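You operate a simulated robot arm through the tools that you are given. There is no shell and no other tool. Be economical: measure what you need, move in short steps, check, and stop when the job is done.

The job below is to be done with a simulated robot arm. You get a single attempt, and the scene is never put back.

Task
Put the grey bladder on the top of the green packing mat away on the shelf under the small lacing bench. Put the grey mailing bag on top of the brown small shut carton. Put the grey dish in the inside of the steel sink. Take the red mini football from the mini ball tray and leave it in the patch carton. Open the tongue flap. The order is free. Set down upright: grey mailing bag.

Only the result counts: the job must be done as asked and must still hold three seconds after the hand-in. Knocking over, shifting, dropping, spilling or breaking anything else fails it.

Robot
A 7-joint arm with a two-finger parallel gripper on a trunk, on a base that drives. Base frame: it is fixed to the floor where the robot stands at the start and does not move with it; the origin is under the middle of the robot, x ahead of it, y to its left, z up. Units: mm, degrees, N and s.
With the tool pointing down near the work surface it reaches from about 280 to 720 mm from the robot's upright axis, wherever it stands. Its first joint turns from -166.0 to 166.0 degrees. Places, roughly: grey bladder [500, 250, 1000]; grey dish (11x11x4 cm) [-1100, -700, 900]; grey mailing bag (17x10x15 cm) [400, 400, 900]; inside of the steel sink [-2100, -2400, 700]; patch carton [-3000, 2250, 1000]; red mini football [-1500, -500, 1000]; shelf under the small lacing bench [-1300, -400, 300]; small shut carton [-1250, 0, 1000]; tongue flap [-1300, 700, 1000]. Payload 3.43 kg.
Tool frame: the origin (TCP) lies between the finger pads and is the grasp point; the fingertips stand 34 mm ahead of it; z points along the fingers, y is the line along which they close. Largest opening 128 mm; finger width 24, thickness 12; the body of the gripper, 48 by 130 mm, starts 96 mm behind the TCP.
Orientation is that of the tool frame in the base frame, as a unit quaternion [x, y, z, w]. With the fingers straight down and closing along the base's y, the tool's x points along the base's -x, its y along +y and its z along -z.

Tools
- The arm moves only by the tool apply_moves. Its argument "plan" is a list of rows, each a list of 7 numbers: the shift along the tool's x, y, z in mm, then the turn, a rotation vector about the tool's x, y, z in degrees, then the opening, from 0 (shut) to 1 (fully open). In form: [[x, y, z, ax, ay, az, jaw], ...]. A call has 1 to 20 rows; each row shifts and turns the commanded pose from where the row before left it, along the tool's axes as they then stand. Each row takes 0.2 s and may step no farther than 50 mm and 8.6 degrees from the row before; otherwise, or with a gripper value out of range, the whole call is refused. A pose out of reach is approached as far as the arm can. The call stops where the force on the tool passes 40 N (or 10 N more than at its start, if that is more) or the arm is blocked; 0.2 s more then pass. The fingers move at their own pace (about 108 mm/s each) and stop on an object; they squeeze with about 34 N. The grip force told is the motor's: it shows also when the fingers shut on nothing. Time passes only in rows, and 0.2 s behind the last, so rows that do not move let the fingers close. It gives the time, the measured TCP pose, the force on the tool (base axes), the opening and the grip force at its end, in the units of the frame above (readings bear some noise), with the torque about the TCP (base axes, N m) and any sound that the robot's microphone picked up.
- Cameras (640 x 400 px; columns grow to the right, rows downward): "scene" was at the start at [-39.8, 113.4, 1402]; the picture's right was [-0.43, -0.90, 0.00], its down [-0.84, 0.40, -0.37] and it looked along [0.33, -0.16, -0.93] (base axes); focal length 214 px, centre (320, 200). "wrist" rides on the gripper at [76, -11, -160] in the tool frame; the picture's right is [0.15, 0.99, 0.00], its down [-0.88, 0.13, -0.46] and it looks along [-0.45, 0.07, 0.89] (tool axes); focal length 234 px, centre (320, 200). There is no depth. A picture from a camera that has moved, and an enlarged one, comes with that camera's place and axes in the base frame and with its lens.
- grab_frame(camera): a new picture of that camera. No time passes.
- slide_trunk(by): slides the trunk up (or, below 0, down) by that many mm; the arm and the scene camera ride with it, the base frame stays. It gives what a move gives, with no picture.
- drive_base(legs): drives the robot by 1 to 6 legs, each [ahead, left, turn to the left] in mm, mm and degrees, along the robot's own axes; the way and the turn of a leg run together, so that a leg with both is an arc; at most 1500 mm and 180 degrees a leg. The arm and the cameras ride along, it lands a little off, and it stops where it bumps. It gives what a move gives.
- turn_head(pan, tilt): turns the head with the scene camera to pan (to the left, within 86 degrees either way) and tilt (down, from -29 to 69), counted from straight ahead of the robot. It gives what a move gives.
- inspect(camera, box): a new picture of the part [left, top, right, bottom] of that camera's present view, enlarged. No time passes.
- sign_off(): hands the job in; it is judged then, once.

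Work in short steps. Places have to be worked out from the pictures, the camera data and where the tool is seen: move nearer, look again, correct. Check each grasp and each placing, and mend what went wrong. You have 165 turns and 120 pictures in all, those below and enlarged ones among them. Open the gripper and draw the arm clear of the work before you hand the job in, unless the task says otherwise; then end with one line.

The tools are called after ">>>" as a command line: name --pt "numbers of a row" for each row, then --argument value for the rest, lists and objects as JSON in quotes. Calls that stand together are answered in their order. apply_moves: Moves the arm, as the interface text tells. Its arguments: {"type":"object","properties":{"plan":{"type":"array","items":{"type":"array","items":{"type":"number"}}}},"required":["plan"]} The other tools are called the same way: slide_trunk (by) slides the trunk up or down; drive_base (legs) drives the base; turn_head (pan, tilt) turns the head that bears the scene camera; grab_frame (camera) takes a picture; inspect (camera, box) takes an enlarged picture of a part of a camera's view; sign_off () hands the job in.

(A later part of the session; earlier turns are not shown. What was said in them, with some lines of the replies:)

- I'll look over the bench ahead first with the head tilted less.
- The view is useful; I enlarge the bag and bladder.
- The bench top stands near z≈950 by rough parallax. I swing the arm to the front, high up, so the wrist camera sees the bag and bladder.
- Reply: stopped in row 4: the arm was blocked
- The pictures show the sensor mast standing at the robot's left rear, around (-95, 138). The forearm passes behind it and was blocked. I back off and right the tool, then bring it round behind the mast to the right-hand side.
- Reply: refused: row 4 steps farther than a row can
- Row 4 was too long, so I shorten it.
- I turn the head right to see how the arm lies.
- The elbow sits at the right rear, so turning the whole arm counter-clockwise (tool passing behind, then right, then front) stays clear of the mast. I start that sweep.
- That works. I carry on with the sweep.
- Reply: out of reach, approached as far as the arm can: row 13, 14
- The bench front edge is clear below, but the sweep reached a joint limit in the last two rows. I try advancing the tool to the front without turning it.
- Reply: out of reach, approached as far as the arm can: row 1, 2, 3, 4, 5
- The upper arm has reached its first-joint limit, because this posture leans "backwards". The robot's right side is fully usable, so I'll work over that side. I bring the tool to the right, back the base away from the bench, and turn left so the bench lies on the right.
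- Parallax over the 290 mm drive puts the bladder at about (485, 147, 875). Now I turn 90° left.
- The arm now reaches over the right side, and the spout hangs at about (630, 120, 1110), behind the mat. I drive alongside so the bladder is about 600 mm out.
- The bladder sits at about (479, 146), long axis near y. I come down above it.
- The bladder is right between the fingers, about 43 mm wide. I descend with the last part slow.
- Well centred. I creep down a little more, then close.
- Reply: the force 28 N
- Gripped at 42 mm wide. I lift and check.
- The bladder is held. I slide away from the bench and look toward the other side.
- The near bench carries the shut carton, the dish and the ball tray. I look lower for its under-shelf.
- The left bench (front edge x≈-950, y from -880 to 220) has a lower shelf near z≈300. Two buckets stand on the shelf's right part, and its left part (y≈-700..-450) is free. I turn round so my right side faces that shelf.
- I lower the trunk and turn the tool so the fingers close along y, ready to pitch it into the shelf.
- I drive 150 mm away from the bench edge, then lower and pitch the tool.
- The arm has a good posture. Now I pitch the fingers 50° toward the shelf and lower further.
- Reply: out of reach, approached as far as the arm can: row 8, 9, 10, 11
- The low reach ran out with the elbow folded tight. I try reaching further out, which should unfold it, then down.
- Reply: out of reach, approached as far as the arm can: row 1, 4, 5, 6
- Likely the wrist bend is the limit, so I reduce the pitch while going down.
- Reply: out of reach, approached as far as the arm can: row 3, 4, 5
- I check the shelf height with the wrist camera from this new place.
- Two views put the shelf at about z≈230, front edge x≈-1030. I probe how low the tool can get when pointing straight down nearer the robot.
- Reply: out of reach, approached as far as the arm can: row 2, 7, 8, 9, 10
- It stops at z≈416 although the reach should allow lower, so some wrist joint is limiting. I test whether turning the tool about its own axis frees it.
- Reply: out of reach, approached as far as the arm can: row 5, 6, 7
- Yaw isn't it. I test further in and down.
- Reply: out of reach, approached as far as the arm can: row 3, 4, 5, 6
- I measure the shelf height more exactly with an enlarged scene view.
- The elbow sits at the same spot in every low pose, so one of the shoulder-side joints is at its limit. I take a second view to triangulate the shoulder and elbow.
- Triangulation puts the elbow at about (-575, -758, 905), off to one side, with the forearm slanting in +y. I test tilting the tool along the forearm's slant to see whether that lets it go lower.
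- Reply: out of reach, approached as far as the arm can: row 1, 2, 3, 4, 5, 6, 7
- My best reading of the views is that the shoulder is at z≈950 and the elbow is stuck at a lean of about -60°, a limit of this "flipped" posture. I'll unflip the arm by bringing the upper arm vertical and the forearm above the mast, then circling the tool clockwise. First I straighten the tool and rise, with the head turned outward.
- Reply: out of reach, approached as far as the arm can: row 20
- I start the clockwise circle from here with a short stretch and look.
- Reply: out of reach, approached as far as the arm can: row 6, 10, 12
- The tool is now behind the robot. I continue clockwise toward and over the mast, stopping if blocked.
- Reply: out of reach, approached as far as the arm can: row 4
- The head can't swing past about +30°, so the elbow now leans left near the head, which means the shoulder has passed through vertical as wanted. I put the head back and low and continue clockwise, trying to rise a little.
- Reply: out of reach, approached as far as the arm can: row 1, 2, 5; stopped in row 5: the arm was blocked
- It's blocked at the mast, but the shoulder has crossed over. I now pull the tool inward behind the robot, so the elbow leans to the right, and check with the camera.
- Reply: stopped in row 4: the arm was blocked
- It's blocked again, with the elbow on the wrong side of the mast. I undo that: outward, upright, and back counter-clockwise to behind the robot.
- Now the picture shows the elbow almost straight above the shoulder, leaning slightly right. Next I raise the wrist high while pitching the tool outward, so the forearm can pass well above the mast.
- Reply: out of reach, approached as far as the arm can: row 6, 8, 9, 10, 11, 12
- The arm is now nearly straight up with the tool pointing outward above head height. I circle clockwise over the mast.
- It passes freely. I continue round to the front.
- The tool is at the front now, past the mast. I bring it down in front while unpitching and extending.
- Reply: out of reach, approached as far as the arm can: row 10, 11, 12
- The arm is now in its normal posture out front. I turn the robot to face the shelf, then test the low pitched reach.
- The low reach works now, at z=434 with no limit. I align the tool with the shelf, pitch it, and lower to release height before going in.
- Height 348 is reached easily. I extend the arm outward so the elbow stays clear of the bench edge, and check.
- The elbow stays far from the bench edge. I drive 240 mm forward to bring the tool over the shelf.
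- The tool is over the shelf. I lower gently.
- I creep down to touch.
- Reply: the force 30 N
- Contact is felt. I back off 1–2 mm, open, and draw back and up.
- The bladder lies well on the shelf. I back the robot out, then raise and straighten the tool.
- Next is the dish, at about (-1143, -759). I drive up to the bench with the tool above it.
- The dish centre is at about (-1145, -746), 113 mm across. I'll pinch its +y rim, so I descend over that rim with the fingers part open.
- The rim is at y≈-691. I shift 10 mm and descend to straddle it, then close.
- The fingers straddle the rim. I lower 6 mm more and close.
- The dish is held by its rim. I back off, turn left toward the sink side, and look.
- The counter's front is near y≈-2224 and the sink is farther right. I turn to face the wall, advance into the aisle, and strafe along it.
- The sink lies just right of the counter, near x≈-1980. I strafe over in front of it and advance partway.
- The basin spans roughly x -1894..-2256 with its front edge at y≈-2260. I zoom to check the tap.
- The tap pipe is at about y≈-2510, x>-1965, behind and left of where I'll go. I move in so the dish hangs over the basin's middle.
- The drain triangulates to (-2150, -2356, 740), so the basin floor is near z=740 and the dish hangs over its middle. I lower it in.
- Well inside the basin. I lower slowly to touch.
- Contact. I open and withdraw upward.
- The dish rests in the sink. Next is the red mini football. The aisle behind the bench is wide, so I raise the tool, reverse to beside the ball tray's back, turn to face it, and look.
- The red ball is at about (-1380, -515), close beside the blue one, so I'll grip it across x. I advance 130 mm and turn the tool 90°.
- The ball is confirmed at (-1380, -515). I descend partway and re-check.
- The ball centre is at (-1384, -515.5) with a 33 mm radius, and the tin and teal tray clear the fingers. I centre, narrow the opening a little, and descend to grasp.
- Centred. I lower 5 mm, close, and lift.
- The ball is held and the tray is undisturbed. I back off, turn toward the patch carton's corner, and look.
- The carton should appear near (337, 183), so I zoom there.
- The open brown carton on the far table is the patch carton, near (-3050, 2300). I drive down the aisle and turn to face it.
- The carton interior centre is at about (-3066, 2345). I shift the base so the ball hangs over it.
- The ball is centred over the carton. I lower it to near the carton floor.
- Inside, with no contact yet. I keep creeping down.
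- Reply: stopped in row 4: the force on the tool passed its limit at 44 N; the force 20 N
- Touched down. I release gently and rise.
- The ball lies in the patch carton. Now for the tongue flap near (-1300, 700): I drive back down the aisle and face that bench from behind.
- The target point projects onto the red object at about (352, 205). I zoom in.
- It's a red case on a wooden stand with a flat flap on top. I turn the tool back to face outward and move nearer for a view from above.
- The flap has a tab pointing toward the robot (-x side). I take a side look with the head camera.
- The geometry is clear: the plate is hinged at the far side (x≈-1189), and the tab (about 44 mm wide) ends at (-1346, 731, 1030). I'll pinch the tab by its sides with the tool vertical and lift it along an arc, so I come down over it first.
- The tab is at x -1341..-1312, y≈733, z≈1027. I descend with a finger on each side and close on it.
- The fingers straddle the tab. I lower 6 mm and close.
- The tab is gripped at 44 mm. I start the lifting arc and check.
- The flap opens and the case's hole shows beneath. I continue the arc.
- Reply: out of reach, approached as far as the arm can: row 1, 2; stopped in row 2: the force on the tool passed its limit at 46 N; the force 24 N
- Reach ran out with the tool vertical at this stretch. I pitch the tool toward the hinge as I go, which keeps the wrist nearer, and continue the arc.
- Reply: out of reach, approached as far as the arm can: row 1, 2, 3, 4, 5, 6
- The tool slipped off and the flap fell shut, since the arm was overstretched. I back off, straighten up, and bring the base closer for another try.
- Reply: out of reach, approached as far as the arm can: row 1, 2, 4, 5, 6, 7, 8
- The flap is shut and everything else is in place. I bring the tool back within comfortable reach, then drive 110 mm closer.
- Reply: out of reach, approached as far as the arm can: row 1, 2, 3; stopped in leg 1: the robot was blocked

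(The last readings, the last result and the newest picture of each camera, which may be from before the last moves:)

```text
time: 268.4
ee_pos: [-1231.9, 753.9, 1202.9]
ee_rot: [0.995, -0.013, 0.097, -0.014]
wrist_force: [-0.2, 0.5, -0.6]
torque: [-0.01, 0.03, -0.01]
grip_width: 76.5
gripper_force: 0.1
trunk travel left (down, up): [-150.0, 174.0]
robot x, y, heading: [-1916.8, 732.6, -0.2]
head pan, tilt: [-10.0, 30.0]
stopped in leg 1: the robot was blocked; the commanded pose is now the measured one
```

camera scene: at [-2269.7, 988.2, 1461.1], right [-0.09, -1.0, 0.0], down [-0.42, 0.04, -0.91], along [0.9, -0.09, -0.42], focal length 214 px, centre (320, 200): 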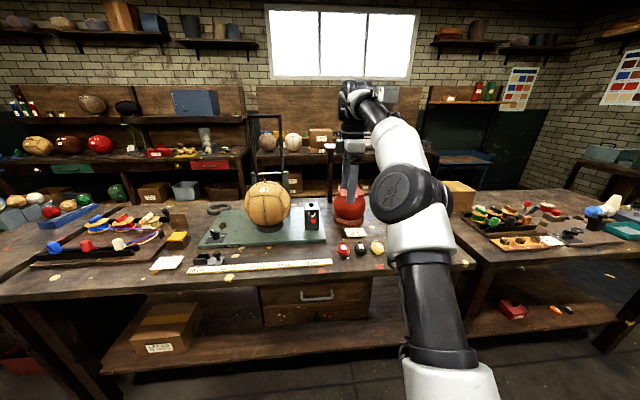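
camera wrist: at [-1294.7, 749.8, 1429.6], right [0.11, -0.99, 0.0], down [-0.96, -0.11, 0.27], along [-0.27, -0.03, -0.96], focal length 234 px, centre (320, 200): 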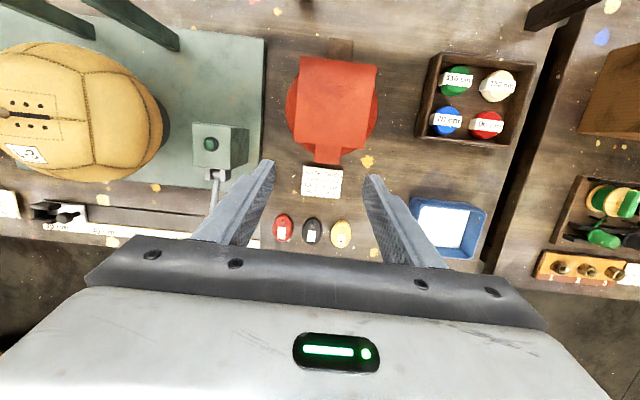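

The base touched the bench at x≈-1917, so I back it off slightly. Then I bring the tool back above the tab.

>>> drive_base --legs '[[-15, 0, 0]]'

>>> apply_moves --pt "-36 7 -8 0 -3.7 0 0.6" --pt "-36 7 -4 0 -3.7 0 0.6" --pt "-25 6 0 0 -3.7 0 0.6" --pt "0 0 40 0 0 0 0.6" --pt "0 0 40 0 0 0 0.6"

>>> grab_frame --camera "wrist"

```text
time: 269.2
ee_pos: [-1248.2, 754.1, 1202.1]
ee_rot: [0.995, -0.013, 0.097, -0.015]
wrist_force: [0.3, -0.1, 0.6]
torque: [0.03, 0.05, -0.02]
grip_width: 76.5
gripper_force: 0.1
trunk travel left (down, up): [-150.0, 174.0]
robot x, y, heading: [-1925.3, 731.6, -0.2]
head pan, tilt: [-10.0, 30.0]
```

```text
time: 270.4
ee_pos: [-1287.0, 747.6, 1136.1]
ee_rot: [0.999, -0.005, 0.029, -0.013]
wrist_force: [0.3, 0.1, -0.4]
torque: [-0.04, -0.03, 0.0]
grip_width: 76.5
gripper_force: 0.0
out of reach, approached as far as the arm can: row 1, 2, 3
trunk travel left (down, up): [-150.0, 174.0]
robot x, y, heading: [-1927.6, 731.4, -0.3]
head pan, tilt: [-10.0, 30.0]
```

```text
31 pictures are left
camera wrist: at [-1220.0, 753.3, 1300.5], right [0.14, -0.99, -0.02], down [-0.91, -0.13, 0.4], along [-0.4, -0.04, -0.92], focal length 234 px, centre (320, 200)
```

wrist: 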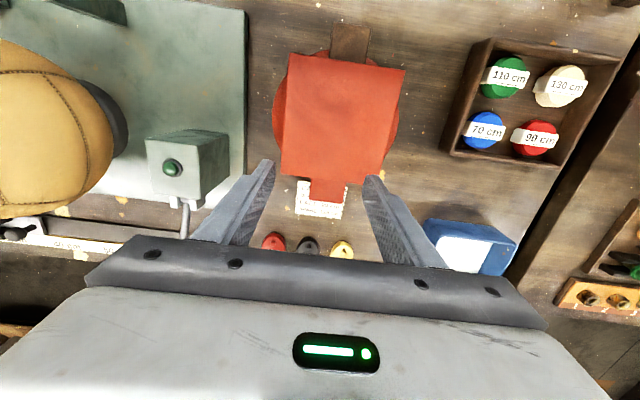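

The arm's stretch is the limit, so raising the trunk brings the shoulder up to help. I raise it fully, then return over the tab.

>>> slide_trunk --by 174

>>> apply_moves --pt "0 0 40 0 0 0 0.6" --pt "-10 3 40 0 -1.5 0 0.6" --pt "-10 3 40 0 -1.5 0 0.6" --pt "-10 3 40 0 0 0 0.6" --pt "-5 3 30 0 0 0 0.6"

>>> grab_frame --camera "wrist"

```text
time: 272.5
ee_pos: [-1281.7, 751.0, 1247.0]
ee_rot: [1.0, -0.005, 0.025, -0.01]
wrist_force: [-0.7, 1.4, -0.6]
torque: [0.02, 0.0, 0.03]
grip_width: 76.7
gripper_force: 0.1
trunk travel left (down, up): [-265.0, 60.0]
robot x, y, heading: [-1929.7, 733.0, 0.1]
head pan, tilt: [-10.0, 30.0]
stopped: the arm was blocked; the commanded pose is now the measured one
```

```text
time: 273.9
ee_pos: [-1309.3, 740.8, 1062.5]
ee_rot: [1.0, -0.006, 0.006, -0.01]
wrist_force: [-8.3, 0.6, 15.7]
torque: [-0.71, 0.37, -0.43]
grip_width: 76.5
gripper_force: 0.1
trunk travel left (down, up): [-265.0, 60.0]
robot x, y, heading: [-1929.4, 731.2, 0.0]
head pan, tilt: [-10.0, 30.0]
stopped in row 5: the force on the tool passed its limit at 44 N (the readings are from after the stop); the commanded pose is now the measured one
```

```text
30 pictures are left
camera wrist: at [-1235.7, 748.3, 1223.2], right [0.13, -0.99, -0.02], down [-0.89, -0.13, 0.44], along [-0.44, -0.04, -0.9], focal length 234 px, centre (320, 200)
```

wrist: 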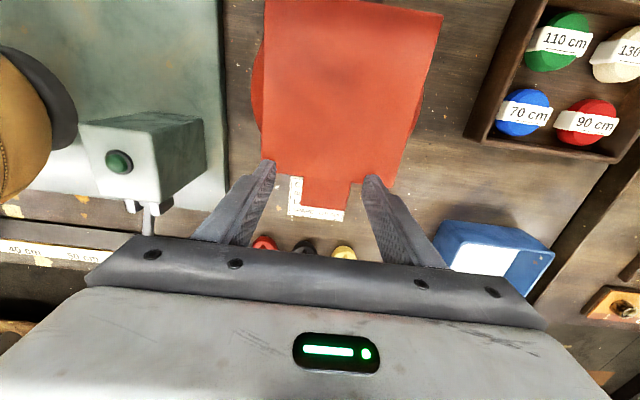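

Raising stopped 60 mm short, and the fingertips came down on the plate's corners because I was too far forward. I rise, shift back 22 mm, and come down beside the tab.

>>> apply_moves --pt "0 0 -20 0 0 0 0.6" --pt "-22 4 0 0 0 0 0.6" --pt "0 0 20 0 0 0 0.6" --pt "0 0 13 0 0 0 0.6"

>>> grab_frame --camera "wrist"

```text
time: 274.9
ee_pos: [-1330.6, 738.7, 1048.4]
ee_rot: [1.0, -0.005, 0.006, -0.01]
wrist_force: [-0.2, 0.1, 1.0]
torque: [0.01, 0.01, 0.01]
grip_width: 76.5
gripper_force: 0.1
trunk travel left (down, up): [-265.0, 60.0]
robot x, y, heading: [-1928.8, 728.5, -0.1]
head pan, tilt: [-10.0, 30.0]
```

```text
29 pictures are left
camera wrist: at [-1256.8, 744.8, 1208.2], right [0.14, -0.99, -0.02], down [-0.89, -0.13, 0.44], along [-0.44, -0.05, -0.9], focal length 234 px, centre (320, 200)
```

wrist: 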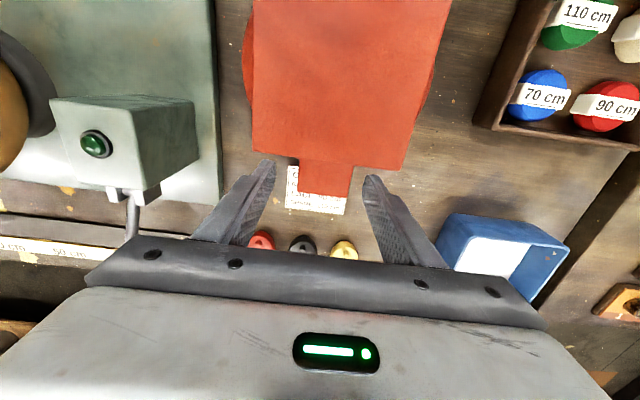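

Well placed now. I close and lift along the arc, pitching the tool as I go; first half.

>>> apply_moves --pt "0 0 0 0 0 0 0.25" --pt "0 0 0 0 0 0 0.25" --pt "0 0 0 0 0 0 0.25" --pt "-0.7 0 -19.2 0 5 0 0.25" --pt "3.5 0 -18.5 0 5 0 0.25" --pt "7.6 0 -16.7 0 5 0 0.25" --pt "11.2 0 -14.2 0 5 0 0.25" --pt "14 0 -10.7 0 5 0 0.25"

```text
time: 276.7
ee_pos: [-1309.2, 734.5, 1133.2]
ee_rot: [0.975, -0.008, 0.221, -0.008]
wrist_force: [-5.9, -9.9, 1.1]
torque: [-0.7, 0.56, -0.44]
grip_width: 44.0
gripper_force: 27.8
trunk travel left (down, up): [-265.0, 60.0]
robot x, y, heading: [-1932.6, 731.0, -0.2]
head pan, tilt: [-10.0, 30.0]
```

Still gripping at 44 mm, with no reach warning. I continue.

>>> apply_moves --pt "16 0 -6.9 0 5 0 0.25" --pt "17.1 0 -2.6 0 5 0 0.25" --pt "17.3 0 1.7 0 5 0 0.25" --pt "17.5 0 6.1 0 2 0 0.25"

>>> grab_frame --camera "scene"

```text
time: 277.7
ee_pos: [-1253.0, 734.0, 1174.9]
ee_rot: [0.931, -0.008, 0.365, -0.008]
wrist_force: [-11.8, 3.0, 11.2]
torque: [-0.79, 0.84, -0.81]
grip_width: 43.9
gripper_force: 45.0
trunk travel left (down, up): [-265.0, 60.0]
robot x, y, heading: [-1930.9, 729.8, -0.1]
head pan, tilt: [-10.0, 30.0]
```

```text
28 pictures are left
camera scene: at [-1924.8, 859.0, 1566.3], right [-0.17, -0.98, 0.01], down [-0.5, 0.08, -0.86], along [0.85, -0.15, -0.5], focal length 214 px, centre (320, 200)
```

scene: 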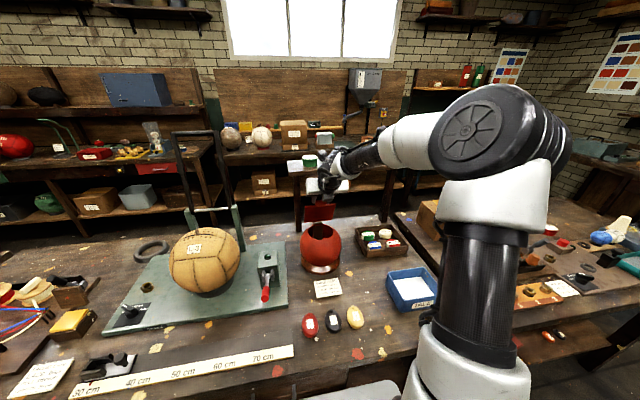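

The flap stands at about 70° now. I continue past vertical.

>>> apply_moves --pt "17.1 0 9.1 0 0 0 0.25" --pt "15.6 0 11.3 0 0 0 0.25" --pt "13.9 0 13.5 0 0 0 0.25"

>>> inspect --camera "scene" --box '[240, 120, 420, 300]'

```text
time: 278.5
ee_pos: [-1194.7, 734.5, 1183.3]
ee_rot: [0.93, -0.007, 0.367, -0.009]
wrist_force: [-5.1, 9.6, 25.6]
torque: [-0.42, 0.61, -0.44]
grip_width: 43.9
gripper_force: 45.0
trunk travel left (down, up): [-265.0, 60.0]
robot x, y, heading: [-1927.7, 732.0, 0.4]
head pan, tilt: [-10.0, 30.0]
```

```text
2.22 times, centred on (330, 210) of scene
camera zoom: at [-1925.2, 859.2, 1566.2], right [-0.17, -0.98, 0.01], down [-0.5, 0.08, -0.86], along [0.85, -0.15, -0.5], focal length 477 px, centre (298, 178)
```

zoom: 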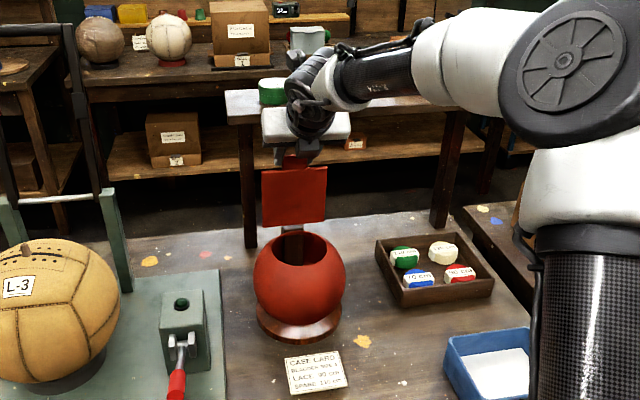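

The flap is just past vertical. I go a little farther, then release and draw back along the tool's axis.

>>> apply_moves --pt "11.7 0 15.6 0 0 0 0.25" --pt "9.4 0 16.9 0 0 0 0.25"

>>> apply_moves --pt "0 0 0 0 0 0 0.45" --pt "0 0 0 0 0 0 0.6" --pt "0 0 -25 0 0 0 0.6" --pt "0 0 -40 0 0 0 0.6" --pt "-30 0 -30 0 0 0 0.6" --pt "-30 0 -30 0 0 0 0.6"

>>> inspect --camera "scene" --box '[240, 120, 420, 300]'

```text
time: 279.1
ee_pos: [-1155.7, 734.6, 1175.8]
ee_rot: [0.93, -0.007, 0.369, -0.008]
wrist_force: [1.6, 9.7, 33.3]
torque: [-0.69, 0.54, -0.16]
grip_width: 43.9
gripper_force: 45.2
trunk travel left (down, up): [-265.0, 60.0]
robot x, y, heading: [-1930.9, 730.3, 0.1]
head pan, tilt: [-10.0, 30.0]
```

```text
time: 280.5
ee_pos: [-1288.8, 730.3, 1223.5]
ee_rot: [0.931, -0.009, 0.364, -0.008]
wrist_force: [0.7, -0.5, 0.1]
torque: [0.0, 0.0, 0.02]
grip_width: 76.8
gripper_force: 0.2
trunk travel left (down, up): [-265.0, 60.0]
robot x, y, heading: [-1930.4, 727.7, 0.2]
head pan, tilt: [-10.0, 30.0]
```

```text
2.22 times, centred on (330, 210) of scene
camera zoom: at [-1923.5, 858.7, 1566.5], right [-0.17, -0.98, 0.01], down [-0.5, 0.08, -0.86], along [0.85, -0.15, -0.5], focal length 477 px, centre (298, 178)
```

zoom: 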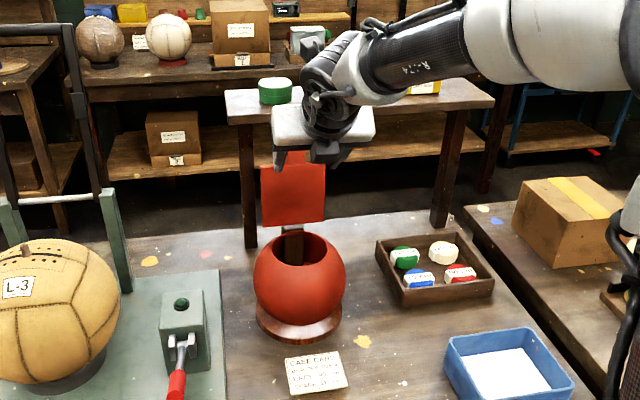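

The flap stays open. I back the base away, straighten the tool, and lower the trunk to its middle setting.

>>> drive_base --legs '[[-250, 0, 0]]'

>>> apply_moves --pt "-20 0 0 0 -8 0 1" --pt "-20 0 0 0 -8 0 1" --pt "-20 0 0 0 -8 0 1" --pt "-20 0 0 0 -8 0 1" --pt "-20 0 0 0 -8 0 1" --pt "0 0 0 0 -2.7 0 1"

>>> slide_trunk --by -115

>>> grab_frame --camera "scene"

```text
time: 282.3
ee_pos: [-1533.8, 728.2, 1222.0]
ee_rot: [0.932, -0.01, 0.363, -0.007]
wrist_force: [0.8, -0.3, -0.1]
torque: [0.0, 0.02, -0.01]
grip_width: 76.8
gripper_force: 0.1
trunk travel left (down, up): [-265.0, 60.0]
robot x, y, heading: [-2175.3, 729.5, -0.5]
head pan, tilt: [-10.0, 30.0]
```

```text
time: 283.7
ee_pos: [-1621.5, 730.5, 1180.5]
ee_rot: [1.0, -0.008, -0.001, -0.009]
wrist_force: [-0.4, 0.8, 0.5]
torque: [-0.02, -0.01, -0.04]
grip_width: 128.1
gripper_force: 0.0
trunk travel left (down, up): [-265.0, 60.0]
robot x, y, heading: [-2175.1, 731.3, -0.2]
head pan, tilt: [-10.0, 30.0]
```

```text
time: 285.1
ee_pos: [-1626.3, 725.6, 1069.7]
ee_rot: [1.0, -0.007, 0.003, -0.012]
wrist_force: [0.6, -0.4, -0.3]
torque: [-0.01, -0.02, -0.03]
grip_width: 128.1
gripper_force: 0.1
trunk travel left (down, up): [-150.0, 175.0]
robot x, y, heading: [-2176.4, 730.1, -0.3]
head pan, tilt: [-10.0, 30.0]
```

```text
25 pictures are left
camera scene: at [-2176.8, 853.4, 1453.1], right [-0.18, -0.98, 0.0], down [-0.49, 0.09, -0.87], along [0.85, -0.16, -0.5], focal length 214 px, centre (320, 200)
```

scene: 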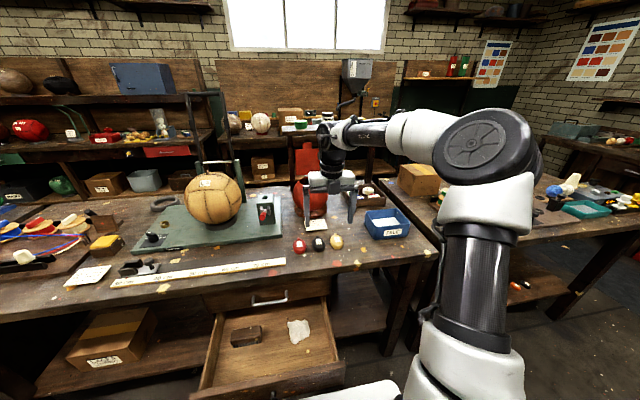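

A drawer under this bench now looks open, so I zoom in to compare with before.

>>> inspect --camera "scene" --box '[150, 240, 390, 400]'

```text
2.50 times, centred on (270, 320) of scene
camera zoom: at [-2176.8, 853.4, 1453.1], right [-0.18, -0.98, 0.0], down [-0.49, 0.09, -0.87], along [0.85, -0.16, -0.5], focal length 536 px, centre (445, -100)
```

zoom: 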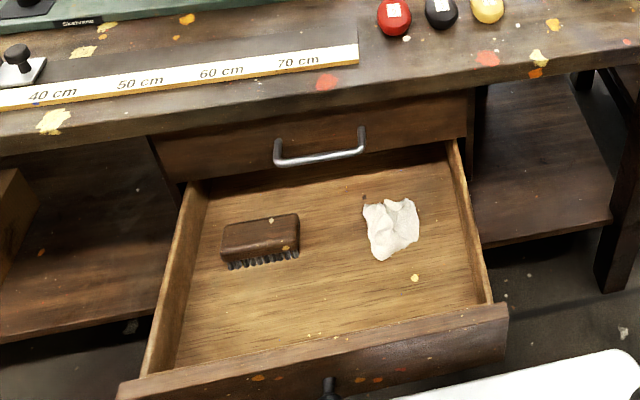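

The lower drawer got pulled out by the base when I backed away; it was shut earlier. I must push it shut again. First I raise the arm and look down at the contact between base and drawer.

>>> apply_moves --pt "-20 0 -45 0 0 0 1" --pt "-20 0 -45 0 0 0 1" --pt "-20 0 -30 0 0 0 1"

>>> turn_head --pan 0 --tilt 60

>>> grab_frame --camera "scene"

```text
time: 285.9
ee_pos: [-1686.9, 723.1, 1188.6]
ee_rot: [1.0, -0.008, 0.002, -0.012]
wrist_force: [-0.1, -0.1, -0.5]
torque: [0.0, -0.02, 0.02]
grip_width: 127.8
gripper_force: 0.0
trunk travel left (down, up): [-150.0, 175.0]
robot x, y, heading: [-2173.4, 726.0, -0.5]
head pan, tilt: [-10.0, 30.0]
```

```text
time: 286.9
ee_pos: [-1685.7, 722.3, 1188.2]
ee_rot: [1.0, -0.007, 0.002, -0.012]
wrist_force: [0.9, -0.1, -0.4]
torque: [-0.04, 0.01, 0.01]
grip_width: 127.7
gripper_force: 0.1
trunk travel left (down, up): [-150.0, 175.0]
robot x, y, heading: [-2177.2, 730.7, -0.3]
head pan, tilt: [0.0, 60.0]
```

```text
23 pictures are left
camera scene: at [-2199.1, 869.2, 1410.9], right [-0.01, -1.0, 0.0], down [-0.87, 0.01, -0.5], along [0.5, 0.0, -0.87], focal length 214 px, centre (320, 200)
```

scene: 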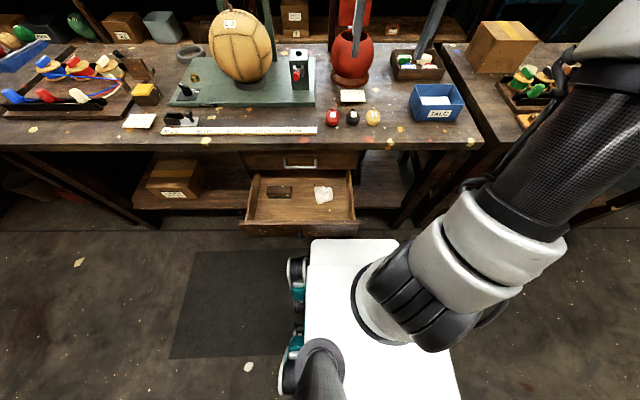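

The drawer's knob lines up with my front-left wheel, so it was probably hooked there. I try sliding right to free it, then back away a bit, and look.

>>> drive_base --legs '[[20, 0, 0], [0, -130, 0]]'

>>> grab_frame --camera "scene"

```text
time: 289.1
ee_pos: [-1666.3, 597.5, 1188.4]
ee_rot: [1.0, -0.007, 0.003, -0.012]
wrist_force: [-0.3, 0.8, 0.2]
torque: [0.02, 0.02, -0.02]
grip_width: 128.0
gripper_force: 0.0
trunk travel left (down, up): [-150.0, 175.0]
robot x, y, heading: [-2157.8, 602.3, -0.1]
head pan, tilt: [0.0, 60.0]
```

```text
22 pictures are left
camera scene: at [-2179.5, 743.0, 1410.9], right [0.0, -1.0, 0.0], down [-0.87, 0.0, -0.5], along [0.5, 0.0, -0.87], focal length 214 px, centre (320, 200)
```

scene: 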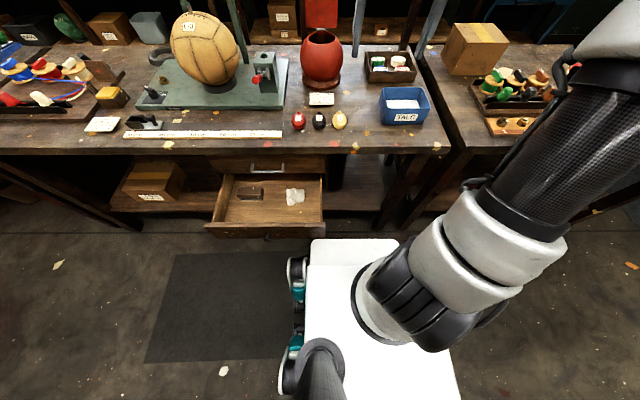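

It slid free. Now I align the flat front of the base with the drawer and push it shut gently.

>>> drive_base --legs '[[-60, 0, 0], [0, 370, 0], [250, 0, 0]]'

>>> grab_frame --camera "scene"

```text
time: 295.3
ee_pos: [-1473.9, 965.4, 1187.7]
ee_rot: [1.0, -0.01, 0.003, -0.012]
wrist_force: [-0.4, 1.0, -0.1]
torque: [-0.02, 0.02, 0.01]
grip_width: 127.7
gripper_force: 0.0
trunk travel left (down, up): [-150.0, 175.0]
robot x, y, heading: [-1969.1, 975.7, -0.7]
head pan, tilt: [0.0, 60.0]
```

```text
21 pictures are left
camera scene: at [-1987.4, 1114.2, 1410.9], right [-0.01, -1.0, 0.0], down [-0.87, 0.01, -0.5], along [0.5, 0.0, -0.87], focal length 214 px, centre (320, 200)
```

scene: 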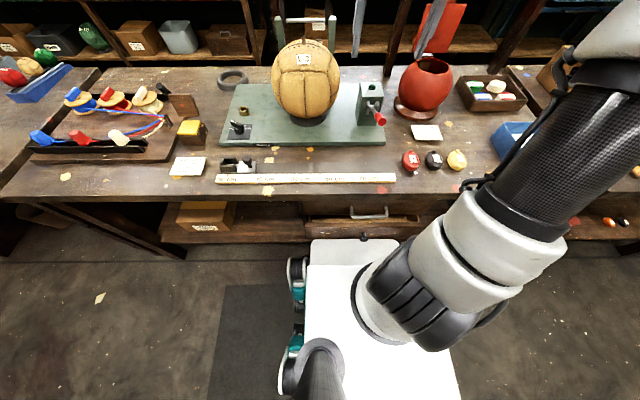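

Nearly shut. I push the rest.

>>> drive_base --legs '[[60, 0, 0]]'

>>> inspect --camera "scene" --box '[260, 170, 460, 270]'

```text
time: 296.4
ee_pos: [-1424.1, 966.0, 1188.7]
ee_rot: [1.0, -0.006, 0.002, -0.012]
wrist_force: [-0.2, 0.1, 0.4]
torque: [-0.01, -0.02, 0.0]
grip_width: 127.9
gripper_force: 0.2
trunk travel left (down, up): [-150.0, 175.0]
robot x, y, heading: [-1914.1, 970.6, -0.1]
head pan, tilt: [0.0, 60.0]
stopped in leg 1: the robot was blocked; the commanded pose is now the measured one
```

```text
3.20 times, centred on (360, 220) of scene
camera zoom: at [-1937.5, 1111.2, 1410.9], right [0.0, -1.0, 0.0], down [-0.87, 0.0, -0.5], along [0.5, 0.0, -0.87], focal length 686 px, centre (192, 136)
```

zoom: 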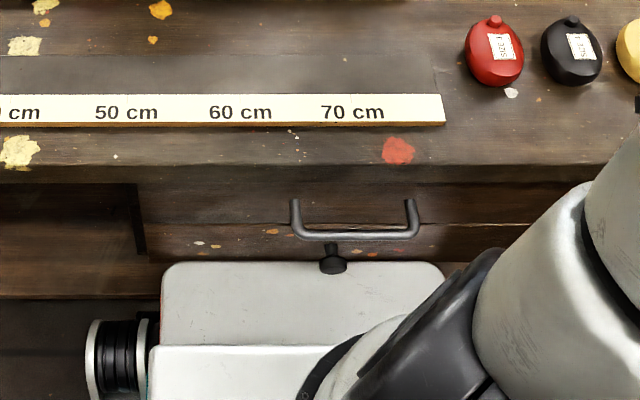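

The drawer is shut. Its knob hangs over my low front deck, so backing straight out could hook it again. I slide sideways until the deck and wheel are clear of the knob, then back out.

>>> drive_base --legs '[[0, -370, 0], [-60, 0, 0]]'

>>> grab_frame --camera "scene"

```text
time: 299.8
ee_pos: [-1425.9, 658.8, 1188.0]
ee_rot: [1.0, -0.004, 0.001, -0.012]
wrist_force: [0.3, -0.9, 0.3]
torque: [0.01, -0.02, -0.05]
grip_width: 127.9
gripper_force: 0.0
trunk travel left (down, up): [-150.0, 175.0]
robot x, y, heading: [-1917.1, 662.8, 0.5]
head pan, tilt: [0.0, 60.0]
stopped in leg 1: the robot was blocked; the commanded pose is now the measured one
```

```text
19 pictures are left
camera scene: at [-1940.9, 803.5, 1410.9], right [0.0, -1.0, 0.0], down [-0.87, 0.0, -0.5], along [0.5, 0.0, -0.87], focal length 214 px, centre (320, 200)
```

scene: 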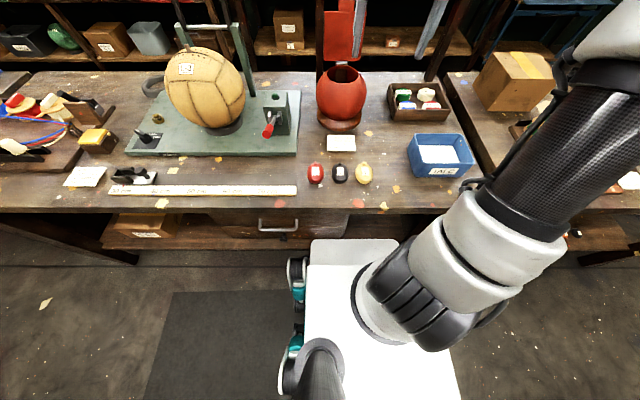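

The knob is now left of my wheel, clear by roughly 60 mm. I back out and verify the drawer.

>>> drive_base --legs '[[-150, 0, 0]]'

>>> inspect --camera "scene" --box '[200, 150, 400, 275]'

```text
time: 301.1
ee_pos: [-1571.3, 659.3, 1187.9]
ee_rot: [1.0, -0.007, 0.002, -0.012]
wrist_force: [0.6, -0.2, 0.5]
torque: [0.0, 0.03, 0.04]
grip_width: 128.0
gripper_force: 0.0
trunk travel left (down, up): [-150.0, 175.0]
robot x, y, heading: [-2067.3, 670.9, -0.0]
head pan, tilt: [0.0, 60.0]
```

```text
3.20 times, centred on (300, 212) of scene
camera zoom: at [-2085.2, 803.5, 1410.9], right [0.0, -1.0, 0.0], down [-0.87, 0.0, -0.5], along [0.5, 0.0, -0.87], focal length 686 px, centre (384, 160)
```

zoom: 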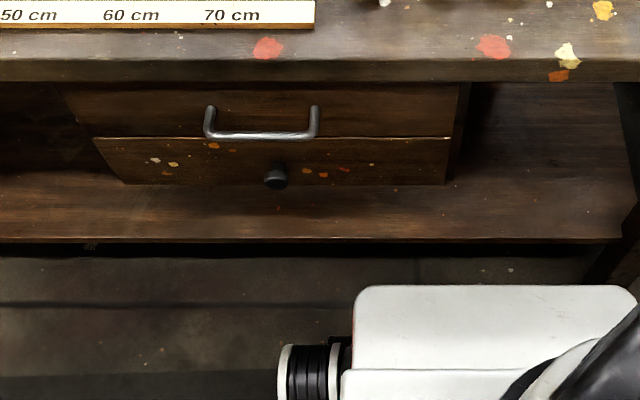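

The drawer is fully shut again. Now I go round to the main bench for the mailing bag, along the route already known to be clear.

>>> drive_base --legs '[[-80, 0, 0], [0, 0, -90], [1500, 0, 0], [540, 0, 0], [0, 1500, 0], [0, 150, 0]]'

>>> drive_base --legs '[[0, 0, 90], [0, 1400, 0], [0, 300, 0]]'

>>> turn_head --pan 0 --tilt 40

>>> grab_frame --camera "scene"

```text
time: 332.0
ee_pos: [-429.7, -1880.2, 1188.8]
ee_rot: [-0.702, 0.712, -0.01, 0.007]
wrist_force: [0.3, -0.3, -0.2]
torque: [0.0, -0.02, 0.0]
grip_width: 127.7
gripper_force: 0.1
trunk travel left (down, up): [-150.0, 175.0]
robot x, y, heading: [-419.3, -1390.7, -90.2]
head pan, tilt: [0.0, 60.0]
```

```text
time: 352.6
ee_pos: [83.5, 305.4, 1189.1]
ee_rot: [1.0, -0.003, 0.002, -0.012]
wrist_force: [0.6, 0.2, 0.0]
torque: [0.0, 0.02, 0.01]
grip_width: 127.9
gripper_force: 0.0
trunk travel left (down, up): [-150.0, 175.0]
robot x, y, heading: [-407.2, 313.2, 0.3]
head pan, tilt: [0.0, 60.0]
```

```text
time: 353.4
ee_pos: [84.4, 307.1, 1189.8]
ee_rot: [1.0, -0.004, 0.003, -0.013]
wrist_force: [0.2, 0.4, 0.2]
torque: [0.01, 0.02, 0.03]
grip_width: 128.1
gripper_force: 0.0
trunk travel left (down, up): [-150.0, 175.0]
robot x, y, heading: [-408.7, 314.1, 0.2]
head pan, tilt: [0.0, 40.0]
```

```text
17 pictures are left
camera scene: at [-413.0, 449.7, 1437.6], right [0.0, -1.0, 0.0], down [-0.64, 0.0, -0.77], along [0.77, 0.0, -0.64], focal length 214 px, centre (320, 200)
```

scene: 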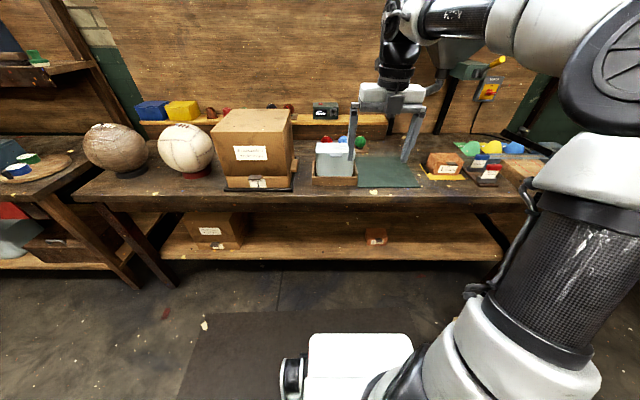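

The bag is centred at about (430, 382). I turn the tool so the fingers close along x, and drive up to it.

>>> apply_moves --pt "0 0 0 0 0 8.2 1" --pt "0 0 0 0 0 8.2 1" --pt "0 0 0 0 0 8.2 1" --pt "0 0 0 0 0 8.2 1" --pt "0 0 0 0 0 8.2 1" --pt "0 0 0 0 0 8.2 1" --pt "0 0 0 0 0 8.2 1" --pt "0 0 0 0 0 8.2 1" --pt "0 0 0 0 0 8.2 1" --pt "0 0 0 0 0 8.2 1" --pt "0 0 0 0 0 8 1"

>>> drive_base --legs '[[230, 65, 0]]'

>>> grab_frame --camera "wrist"

```text
time: 355.8
ee_pos: [83.4, 307.5, 1189.7]
ee_rot: [-0.703, 0.711, 0.007, 0.01]
wrist_force: [0.0, -0.1, -0.4]
torque: [0.0, 0.02, 0.03]
grip_width: 127.8
gripper_force: 0.0
trunk travel left (down, up): [-150.0, 175.0]
robot x, y, heading: [-411.9, 311.2, 0.0]
head pan, tilt: [0.0, 40.0]
```

```text
time: 357.6
ee_pos: [314.0, 371.5, 1188.5]
ee_rot: [-0.703, 0.711, 0.007, 0.01]
wrist_force: [-0.1, -0.2, 0.3]
torque: [0.01, -0.02, -0.01]
grip_width: 127.9
gripper_force: 0.0
trunk travel left (down, up): [-150.0, 175.0]
robot x, y, heading: [-175.9, 379.3, -0.1]
head pan, tilt: [0.0, 40.0]
```

```text
16 pictures are left
camera wrist: at [323.5, 290.9, 1346.5], right [-0.99, -0.14, -0.01], down [-0.12, 0.87, 0.48], along [-0.06, 0.47, -0.88], focal length 234 px, centre (320, 200)
```

wrist: 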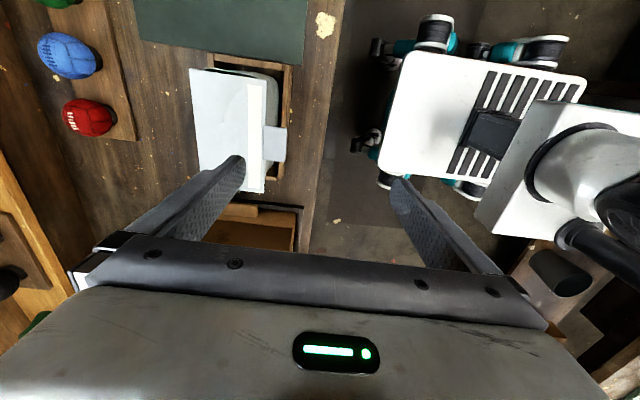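

The bag top spans x 390–489, y 297–465. I centre the tool over it at about (436, 381) and re-check before descending.

>>> apply_moves --pt "-3 -41 0 0 0 0 1" --pt "-3 -41 0 0 0 0 1" --pt "-3 -40 0 0 0 0 1" --pt "0 0 45 0 0 0 1" --pt "0 0 40 0 0 0 1"

>>> grab_frame --camera "wrist"

```text
time: 358.8
ee_pos: [437.9, 380.7, 1100.0]
ee_rot: [-0.705, 0.709, 0.007, 0.009]
wrist_force: [1.0, 0.5, 1.7]
torque: [-0.01, -0.01, -0.02]
grip_width: 128.0
gripper_force: 0.0
trunk travel left (down, up): [-150.0, 175.0]
robot x, y, heading: [-176.5, 378.1, 0.1]
head pan, tilt: [0.0, 40.0]
```

```text
15 pictures are left
camera wrist: at [446.9, 300.3, 1257.8], right [-0.99, -0.14, -0.01], down [-0.12, 0.87, 0.48], along [-0.06, 0.47, -0.88], focal length 234 px, centre (320, 200)
```

wrist: 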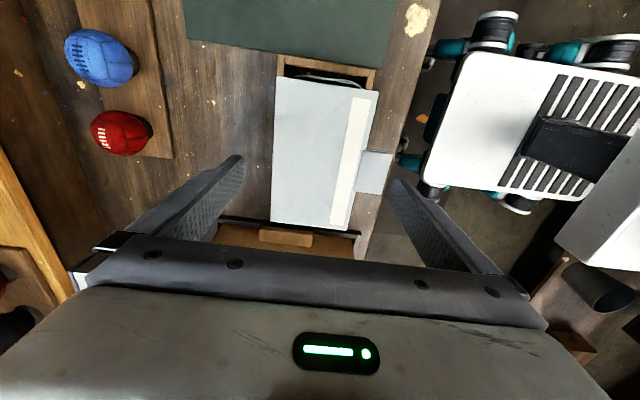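

The flap's front edge carries a tag jutting forward at y≈364–420. I shift the grip to y≈341 to miss it, then descend.

>>> apply_moves --pt "40 0 0 0 0 0 1" --pt "0 0 30 0 0 0 1" --pt "0 0 30 0 0 0 1"

>>> grab_frame --camera "wrist"

```text
time: 359.6
ee_pos: [437.7, 343.1, 1041.5]
ee_rot: [-0.704, 0.711, 0.007, 0.01]
wrist_force: [0.1, 0.7, 0.2]
torque: [-0.02, 0.02, -0.01]
grip_width: 127.9
gripper_force: 0.1
trunk travel left (down, up): [-150.0, 175.0]
robot x, y, heading: [-177.5, 378.1, 0.1]
head pan, tilt: [0.0, 40.0]
```

```text
14 pictures are left
camera wrist: at [447.5, 263.6, 1199.3], right [-0.99, -0.14, -0.01], down [-0.12, 0.87, 0.48], along [-0.06, 0.47, -0.88], focal length 234 px, centre (320, 200)
```

wrist: 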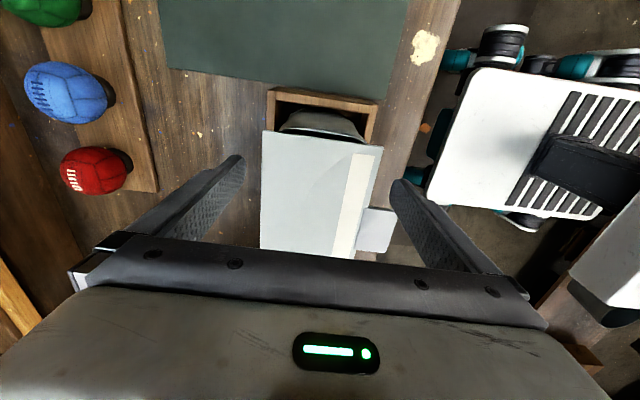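

The fingers clear the tag. I descend the rest and close.

>>> apply_moves --pt "0 0 25 0 0 0 1" --pt "0 0 25 0 0 0 1" --pt "0 0 14 0 0 0 1" --pt "0 0 0 0 0 0 0.5" --pt "0 0 0 0 0 0 0.5" --pt "0 0 0 0 0 0 0.5"

```text
time: 361.0
ee_pos: [436.9, 342.3, 978.4]
ee_rot: [-0.703, 0.711, 0.007, 0.011]
wrist_force: [-0.1, -0.4, -0.1]
torque: [-0.03, -0.04, -0.01]
grip_width: 96.0
gripper_force: 33.8
trunk travel left (down, up): [-150.0, 175.0]
robot x, y, heading: [-177.3, 379.2, 0.1]
head pan, tilt: [0.0, 40.0]
```

Gripped at 96 mm. I lift slowly and check that it hangs level.

>>> apply_moves --pt "0 0 -10 0 0 0 0.5" --pt "0 0 -20 0 0 0 0.5" --pt "0 0 -35 0 0 0 0.5" --pt "0 0 -40 0 0 0 0.5" --pt "0 0 -40 0 0 0 0.5"

>>> inspect --camera "scene" --box '[220, 60, 440, 260]'

```text
time: 362.2
ee_pos: [434.2, 340.7, 1123.5]
ee_rot: [-0.703, 0.711, 0.007, 0.01]
wrist_force: [0.6, -0.1, -2.0]
torque: [-0.01, -0.02, 0.01]
grip_width: 96.1
gripper_force: 34.3
trunk travel left (down, up): [-150.0, 175.0]
robot x, y, heading: [-177.6, 378.0, 0.1]
head pan, tilt: [0.0, 40.0]
```

```text
2.00 times, centred on (330, 160) of scene
camera zoom: at [-182.1, 515.6, 1437.6], right [0.0, -1.0, 0.0], down [-0.64, 0.0, -0.77], along [0.77, 0.0, -0.64], focal length 429 px, centre (300, 280)
```

zoom: 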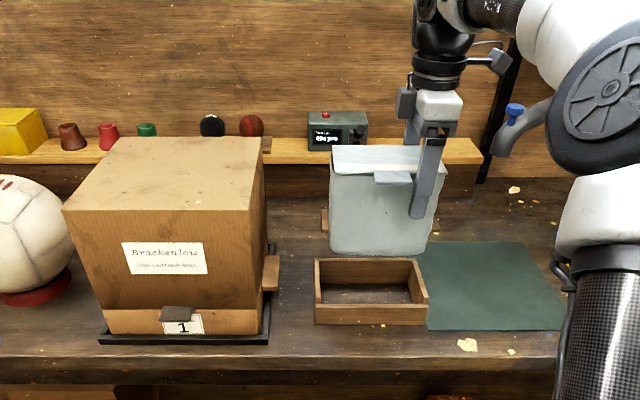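

The bag is held level, its underside about 111 mm below the TCP. The carton on the other bench has its top at z≈1000, centred near (-1133, 70). I raise the bag, back away, move over, and turn right to face that bench, with the head turned to see.

>>> apply_moves --pt "0 0 -40 0 0 0 0.5" --pt "0 0 -40 0 0 0 0.5"

>>> drive_base --legs '[[-250, 0, 0], [0, -450, 0], [0, 0, -90], [0, 0, -90]]'

>>> turn_head --pan -20 --tilt 30

>>> grab_frame --camera "scene"

```text
time: 362.8
ee_pos: [434.6, 337.8, 1204.3]
ee_rot: [-0.704, 0.71, 0.007, 0.009]
wrist_force: [-0.3, 0.5, -0.4]
torque: [-0.08, 0.02, -0.02]
grip_width: 96.3
gripper_force: 33.1
trunk travel left (down, up): [-150.0, 175.0]
robot x, y, heading: [-178.3, 377.6, 0.3]
head pan, tilt: [0.0, 40.0]
```

```text
time: 377.0
ee_pos: [-1034.8, -10.9, 1203.4]
ee_rot: [0.721, 0.693, -0.009, 0.007]
wrist_force: [0.4, -0.8, -0.4]
torque: [0.05, -0.01, 0.0]
grip_width: 96.0
gripper_force: 34.4
trunk travel left (down, up): [-150.0, 175.0]
robot x, y, heading: [-430.1, -72.1, 178.4]
head pan, tilt: [0.0, 40.0]
```

```text
time: 377.8
ee_pos: [-1035.2, -11.8, 1202.9]
ee_rot: [0.722, 0.692, -0.01, 0.007]
wrist_force: [0.6, 0.7, -0.5]
torque: [0.02, 0.0, 0.0]
grip_width: 96.2
gripper_force: 34.1
trunk travel left (down, up): [-150.0, 175.0]
robot x, y, heading: [-427.9, -73.4, 178.1]
head pan, tilt: [-20.0, 30.0]
```

```text
12 pictures are left
camera scene: at [-424.3, -182.0, 1453.0], right [0.37, 0.93, 0.0], down [0.47, -0.18, -0.87], along [-0.8, 0.32, -0.5], focal length 214 px, centre (320, 200)
```

scene: 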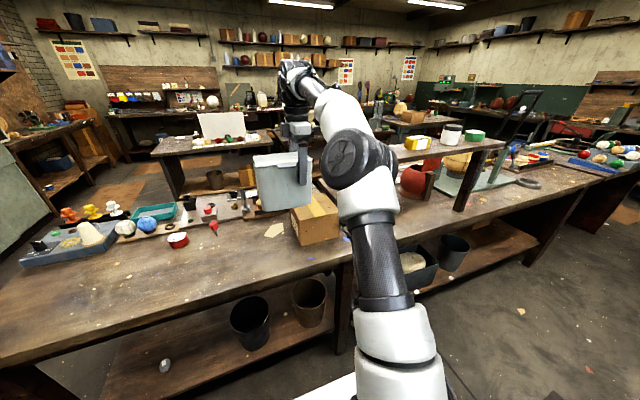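

I check the carton's place with the wrist camera.

>>> grab_frame --camera "wrist"

```text
11 pictures are left
camera wrist: at [-1042.8, 68.7, 1360.7], right [0.99, 0.11, -0.01], down [0.1, -0.87, 0.48], along [0.04, -0.47, -0.88], focal length 234 px, centre (320, 200)
```

wrist: 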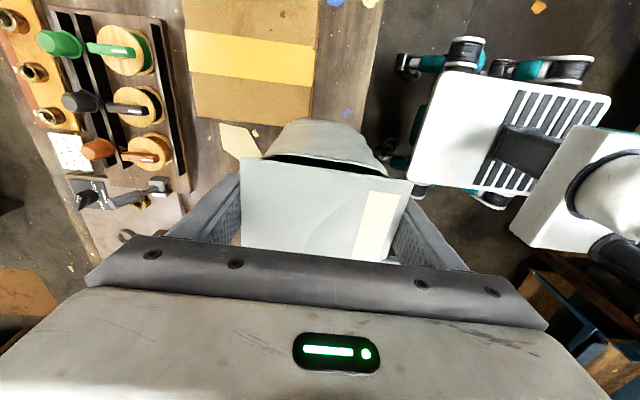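

The carton top centre is at about (-1136, 74). The bag's centre lies 39 mm toward -y from the TCP, so I move the TCP to (-1136, 113).

>>> drive_base --legs '[[105, -122, 0]]'

>>> grab_frame --camera "wrist"

```text
time: 379.7
ee_pos: [-1137.7, 114.0, 1203.4]
ee_rot: [0.722, 0.692, -0.009, 0.007]
wrist_force: [0.3, 0.0, -2.1]
torque: [0.06, -0.03, -0.02]
grip_width: 95.9
gripper_force: 34.8
trunk travel left (down, up): [-150.0, 175.0]
robot x, y, heading: [-522.7, 56.2, 177.8]
head pan, tilt: [-20.0, 30.0]
```

```text
10 pictures are left
camera wrist: at [-1144.1, 193.7, 1360.8], right [0.99, 0.1, -0.01], down [0.09, -0.87, 0.48], along [0.04, -0.47, -0.88], focal length 234 px, centre (320, 200)
```

wrist: 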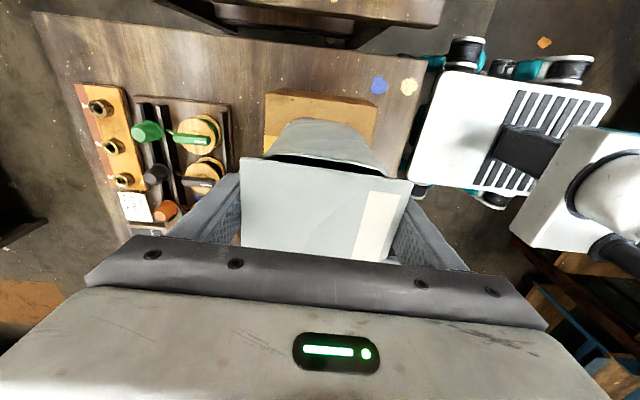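

The carton spans y -5..164, so I shift 5 mm more and lower toward contact.

>>> apply_moves --pt "5 2 0 0 0 0 0.5" --pt "0 0 30 0 0 0 0.5" --pt "0 0 30 0 0 0 0.5" --pt "0 0 8 0 0 0 0.5"

>>> inspect --camera "scene" --box '[220, 110, 420, 260]'

```text
time: 380.7
ee_pos: [-1135.8, 117.8, 1134.4]
ee_rot: [0.721, 0.692, -0.01, 0.007]
wrist_force: [0.6, -0.2, -0.5]
torque: [0.05, 0.02, -0.03]
grip_width: 95.9
gripper_force: 33.5
trunk travel left (down, up): [-150.0, 175.0]
robot x, y, heading: [-526.4, 52.8, 177.9]
head pan, tilt: [-20.0, 30.0]
```

```text
2.67 times, centred on (320, 185) of scene
camera zoom: at [-525.9, -57.4, 1453.0], right [0.37, 0.93, 0.0], down [0.46, -0.19, -0.87], along [-0.8, 0.32, -0.5], focal length 572 px, centre (320, 240)
```

zoom: 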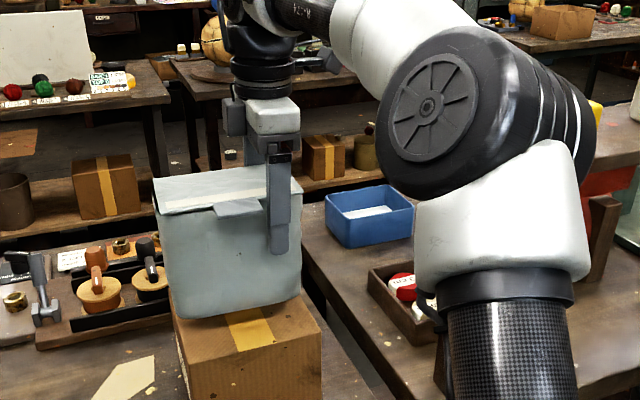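

Well aligned just above the carton. I creep down to touch.

>>> apply_moves --pt "0 0 6 0 0 0 0.5" --pt "0 0 5 0 0 0 0.5" --pt "0 0 4 0 0 0 0.5" --pt "0 0 3 0 0 0 0.5" --pt "0 0 3 0 0 0 0.5"

```text
time: 381.9
ee_pos: [-1134.4, 116.9, 1114.5]
ee_rot: [0.722, 0.692, -0.01, 0.007]
wrist_force: [-0.2, 0.2, -0.6]
torque: [0.04, -0.02, 0.01]
grip_width: 96.2
gripper_force: 34.4
trunk travel left (down, up): [-150.0, 175.0]
robot x, y, heading: [-526.2, 55.8, 178.3]
head pan, tilt: [-20.0, 30.0]
```

>>> apply_moves --pt "0 0 3 0 0 0 0.5" --pt "0 0 3 0 0 0 0.5" --pt "0 0 2 0 0 0 0.5" --pt "0 0 2 0 0 0 0.5"

```text
time: 382.9
ee_pos: [-1134.4, 115.0, 1106.3]
ee_rot: [0.722, 0.692, -0.011, 0.006]
wrist_force: [3.6, -0.1, 16.3]
torque: [-0.46, 0.41, 0.08]
grip_width: 96.0
gripper_force: 33.9
trunk travel left (down, up): [-150.0, 175.0]
robot x, y, heading: [-525.7, 56.4, 178.1]
head pan, tilt: [-20.0, 30.0]
```

Contact. I ease off 1 mm, open fully, and rise straight up.

>>> apply_moves --pt "0 0 -1 0 0 0 0.5" --pt "0 0 0 0 0 0 0.8" --pt "0 0 0 0 0 0 1" --pt "0 0 0 0 0 0 1" --pt "0 0 -20 0 0 0 1" --pt "0 0 -35 0 0 0 1" --pt "0 0 -40 0 0 0 1" --pt "0 0 -40 0 0 0 1"

>>> inspect --camera "scene" --box '[220, 110, 420, 260]'

```text
time: 384.7
ee_pos: [-1132.6, 119.1, 1233.1]
ee_rot: [0.723, 0.691, -0.009, 0.011]
wrist_force: [0.1, -0.2, 0.1]
torque: [0.02, 0.03, -0.01]
grip_width: 128.2
gripper_force: 0.1
out of reach, approached as far as the arm can: row 8
trunk travel left (down, up): [-150.0, 175.0]
robot x, y, heading: [-526.6, 53.5, 178.2]
head pan, tilt: [-20.0, 30.0]
```

```text
2.67 times, centred on (320, 185) of scene
camera zoom: at [-525.9, -57.7, 1452.9], right [0.37, 0.93, 0.0], down [0.46, -0.18, -0.87], along [-0.8, 0.32, -0.5], focal length 572 px, centre (320, 240)
```

zoom: 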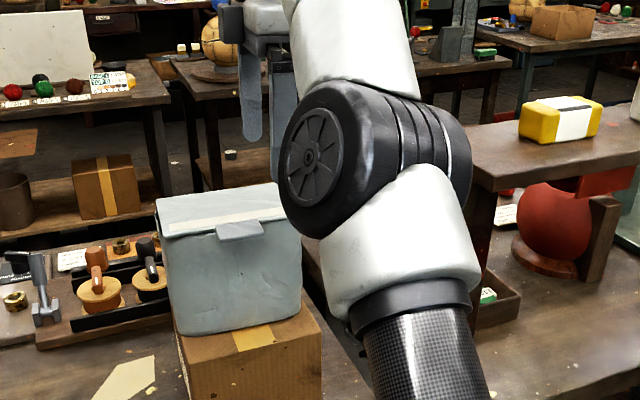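

The bag stands upright on the carton. I back away and take a last check, including the flap.

>>> drive_base --legs '[[-300, 0, 0]]'

>>> turn_head --pan -25 --tilt 30

>>> grab_frame --camera "scene"

```text
time: 386.7
ee_pos: [-831.6, 111.6, 1233.5]
ee_rot: [0.724, 0.69, -0.01, 0.01]
wrist_force: [-0.1, 0.0, -0.1]
torque: [0.01, 0.03, -0.01]
grip_width: 128.0
gripper_force: 0.0
trunk travel left (down, up): [-150.0, 175.0]
robot x, y, heading: [-227.3, 47.5, 178.2]
head pan, tilt: [-20.0, 30.0]
```

```text
time: 387.4
ee_pos: [-830.3, 111.9, 1232.4]
ee_rot: [0.724, 0.69, -0.01, 0.011]
wrist_force: [0.5, -0.7, 0.7]
torque: [0.0, -0.02, -0.01]
grip_width: 128.2
gripper_force: 0.1
trunk travel left (down, up): [-150.0, 175.0]
robot x, y, heading: [-225.8, 45.9, 178.3]
head pan, tilt: [-25.0, 30.0]
```

```text
7 pictures are left
camera scene: at [-221.0, -59.5, 1453.0], right [0.45, 0.89, 0.0], down [0.45, -0.23, -0.87], along [-0.77, 0.39, -0.5], focal length 214 px, centre (320, 200)
```

scene: 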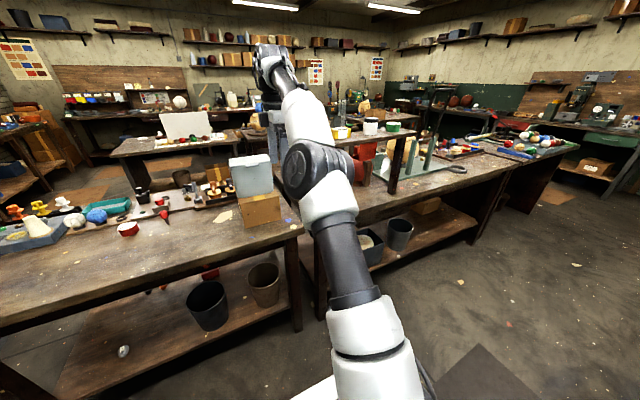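

I zoom on the flap to be sure it stays open.

>>> inspect --camera "scene" --box '[330, 100, 450, 200]'

```text
4.00 times, centred on (390, 150) of scene
camera zoom: at [-221.0, -59.5, 1453.0], right [0.45, 0.89, 0.0], down [0.45, -0.23, -0.87], along [-0.77, 0.39, -0.5], focal length 858 px, centre (40, 400)
```

zoom: 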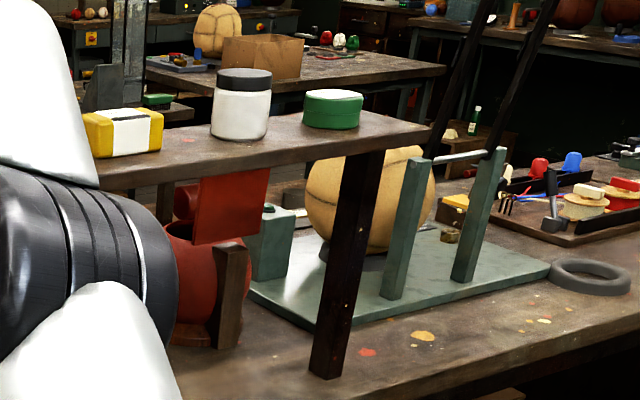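

The flap stands open past vertical, and all five parts are done. The gripper is open and clear, so I hand in.

>>> sign_off

```text
The job is handed in.
```

I handed in with all five parts done: the bladder is on the shelf, the bag stands upright on the carton, the dish is in the sink, the red football is in the patch carton, and the tongue flap is open. Partway through, my base pulled out a lower drawer under the bench that holds the red case. I pushed it fully shut again and checked it, but the brush and cloth inside may have shifted a little.
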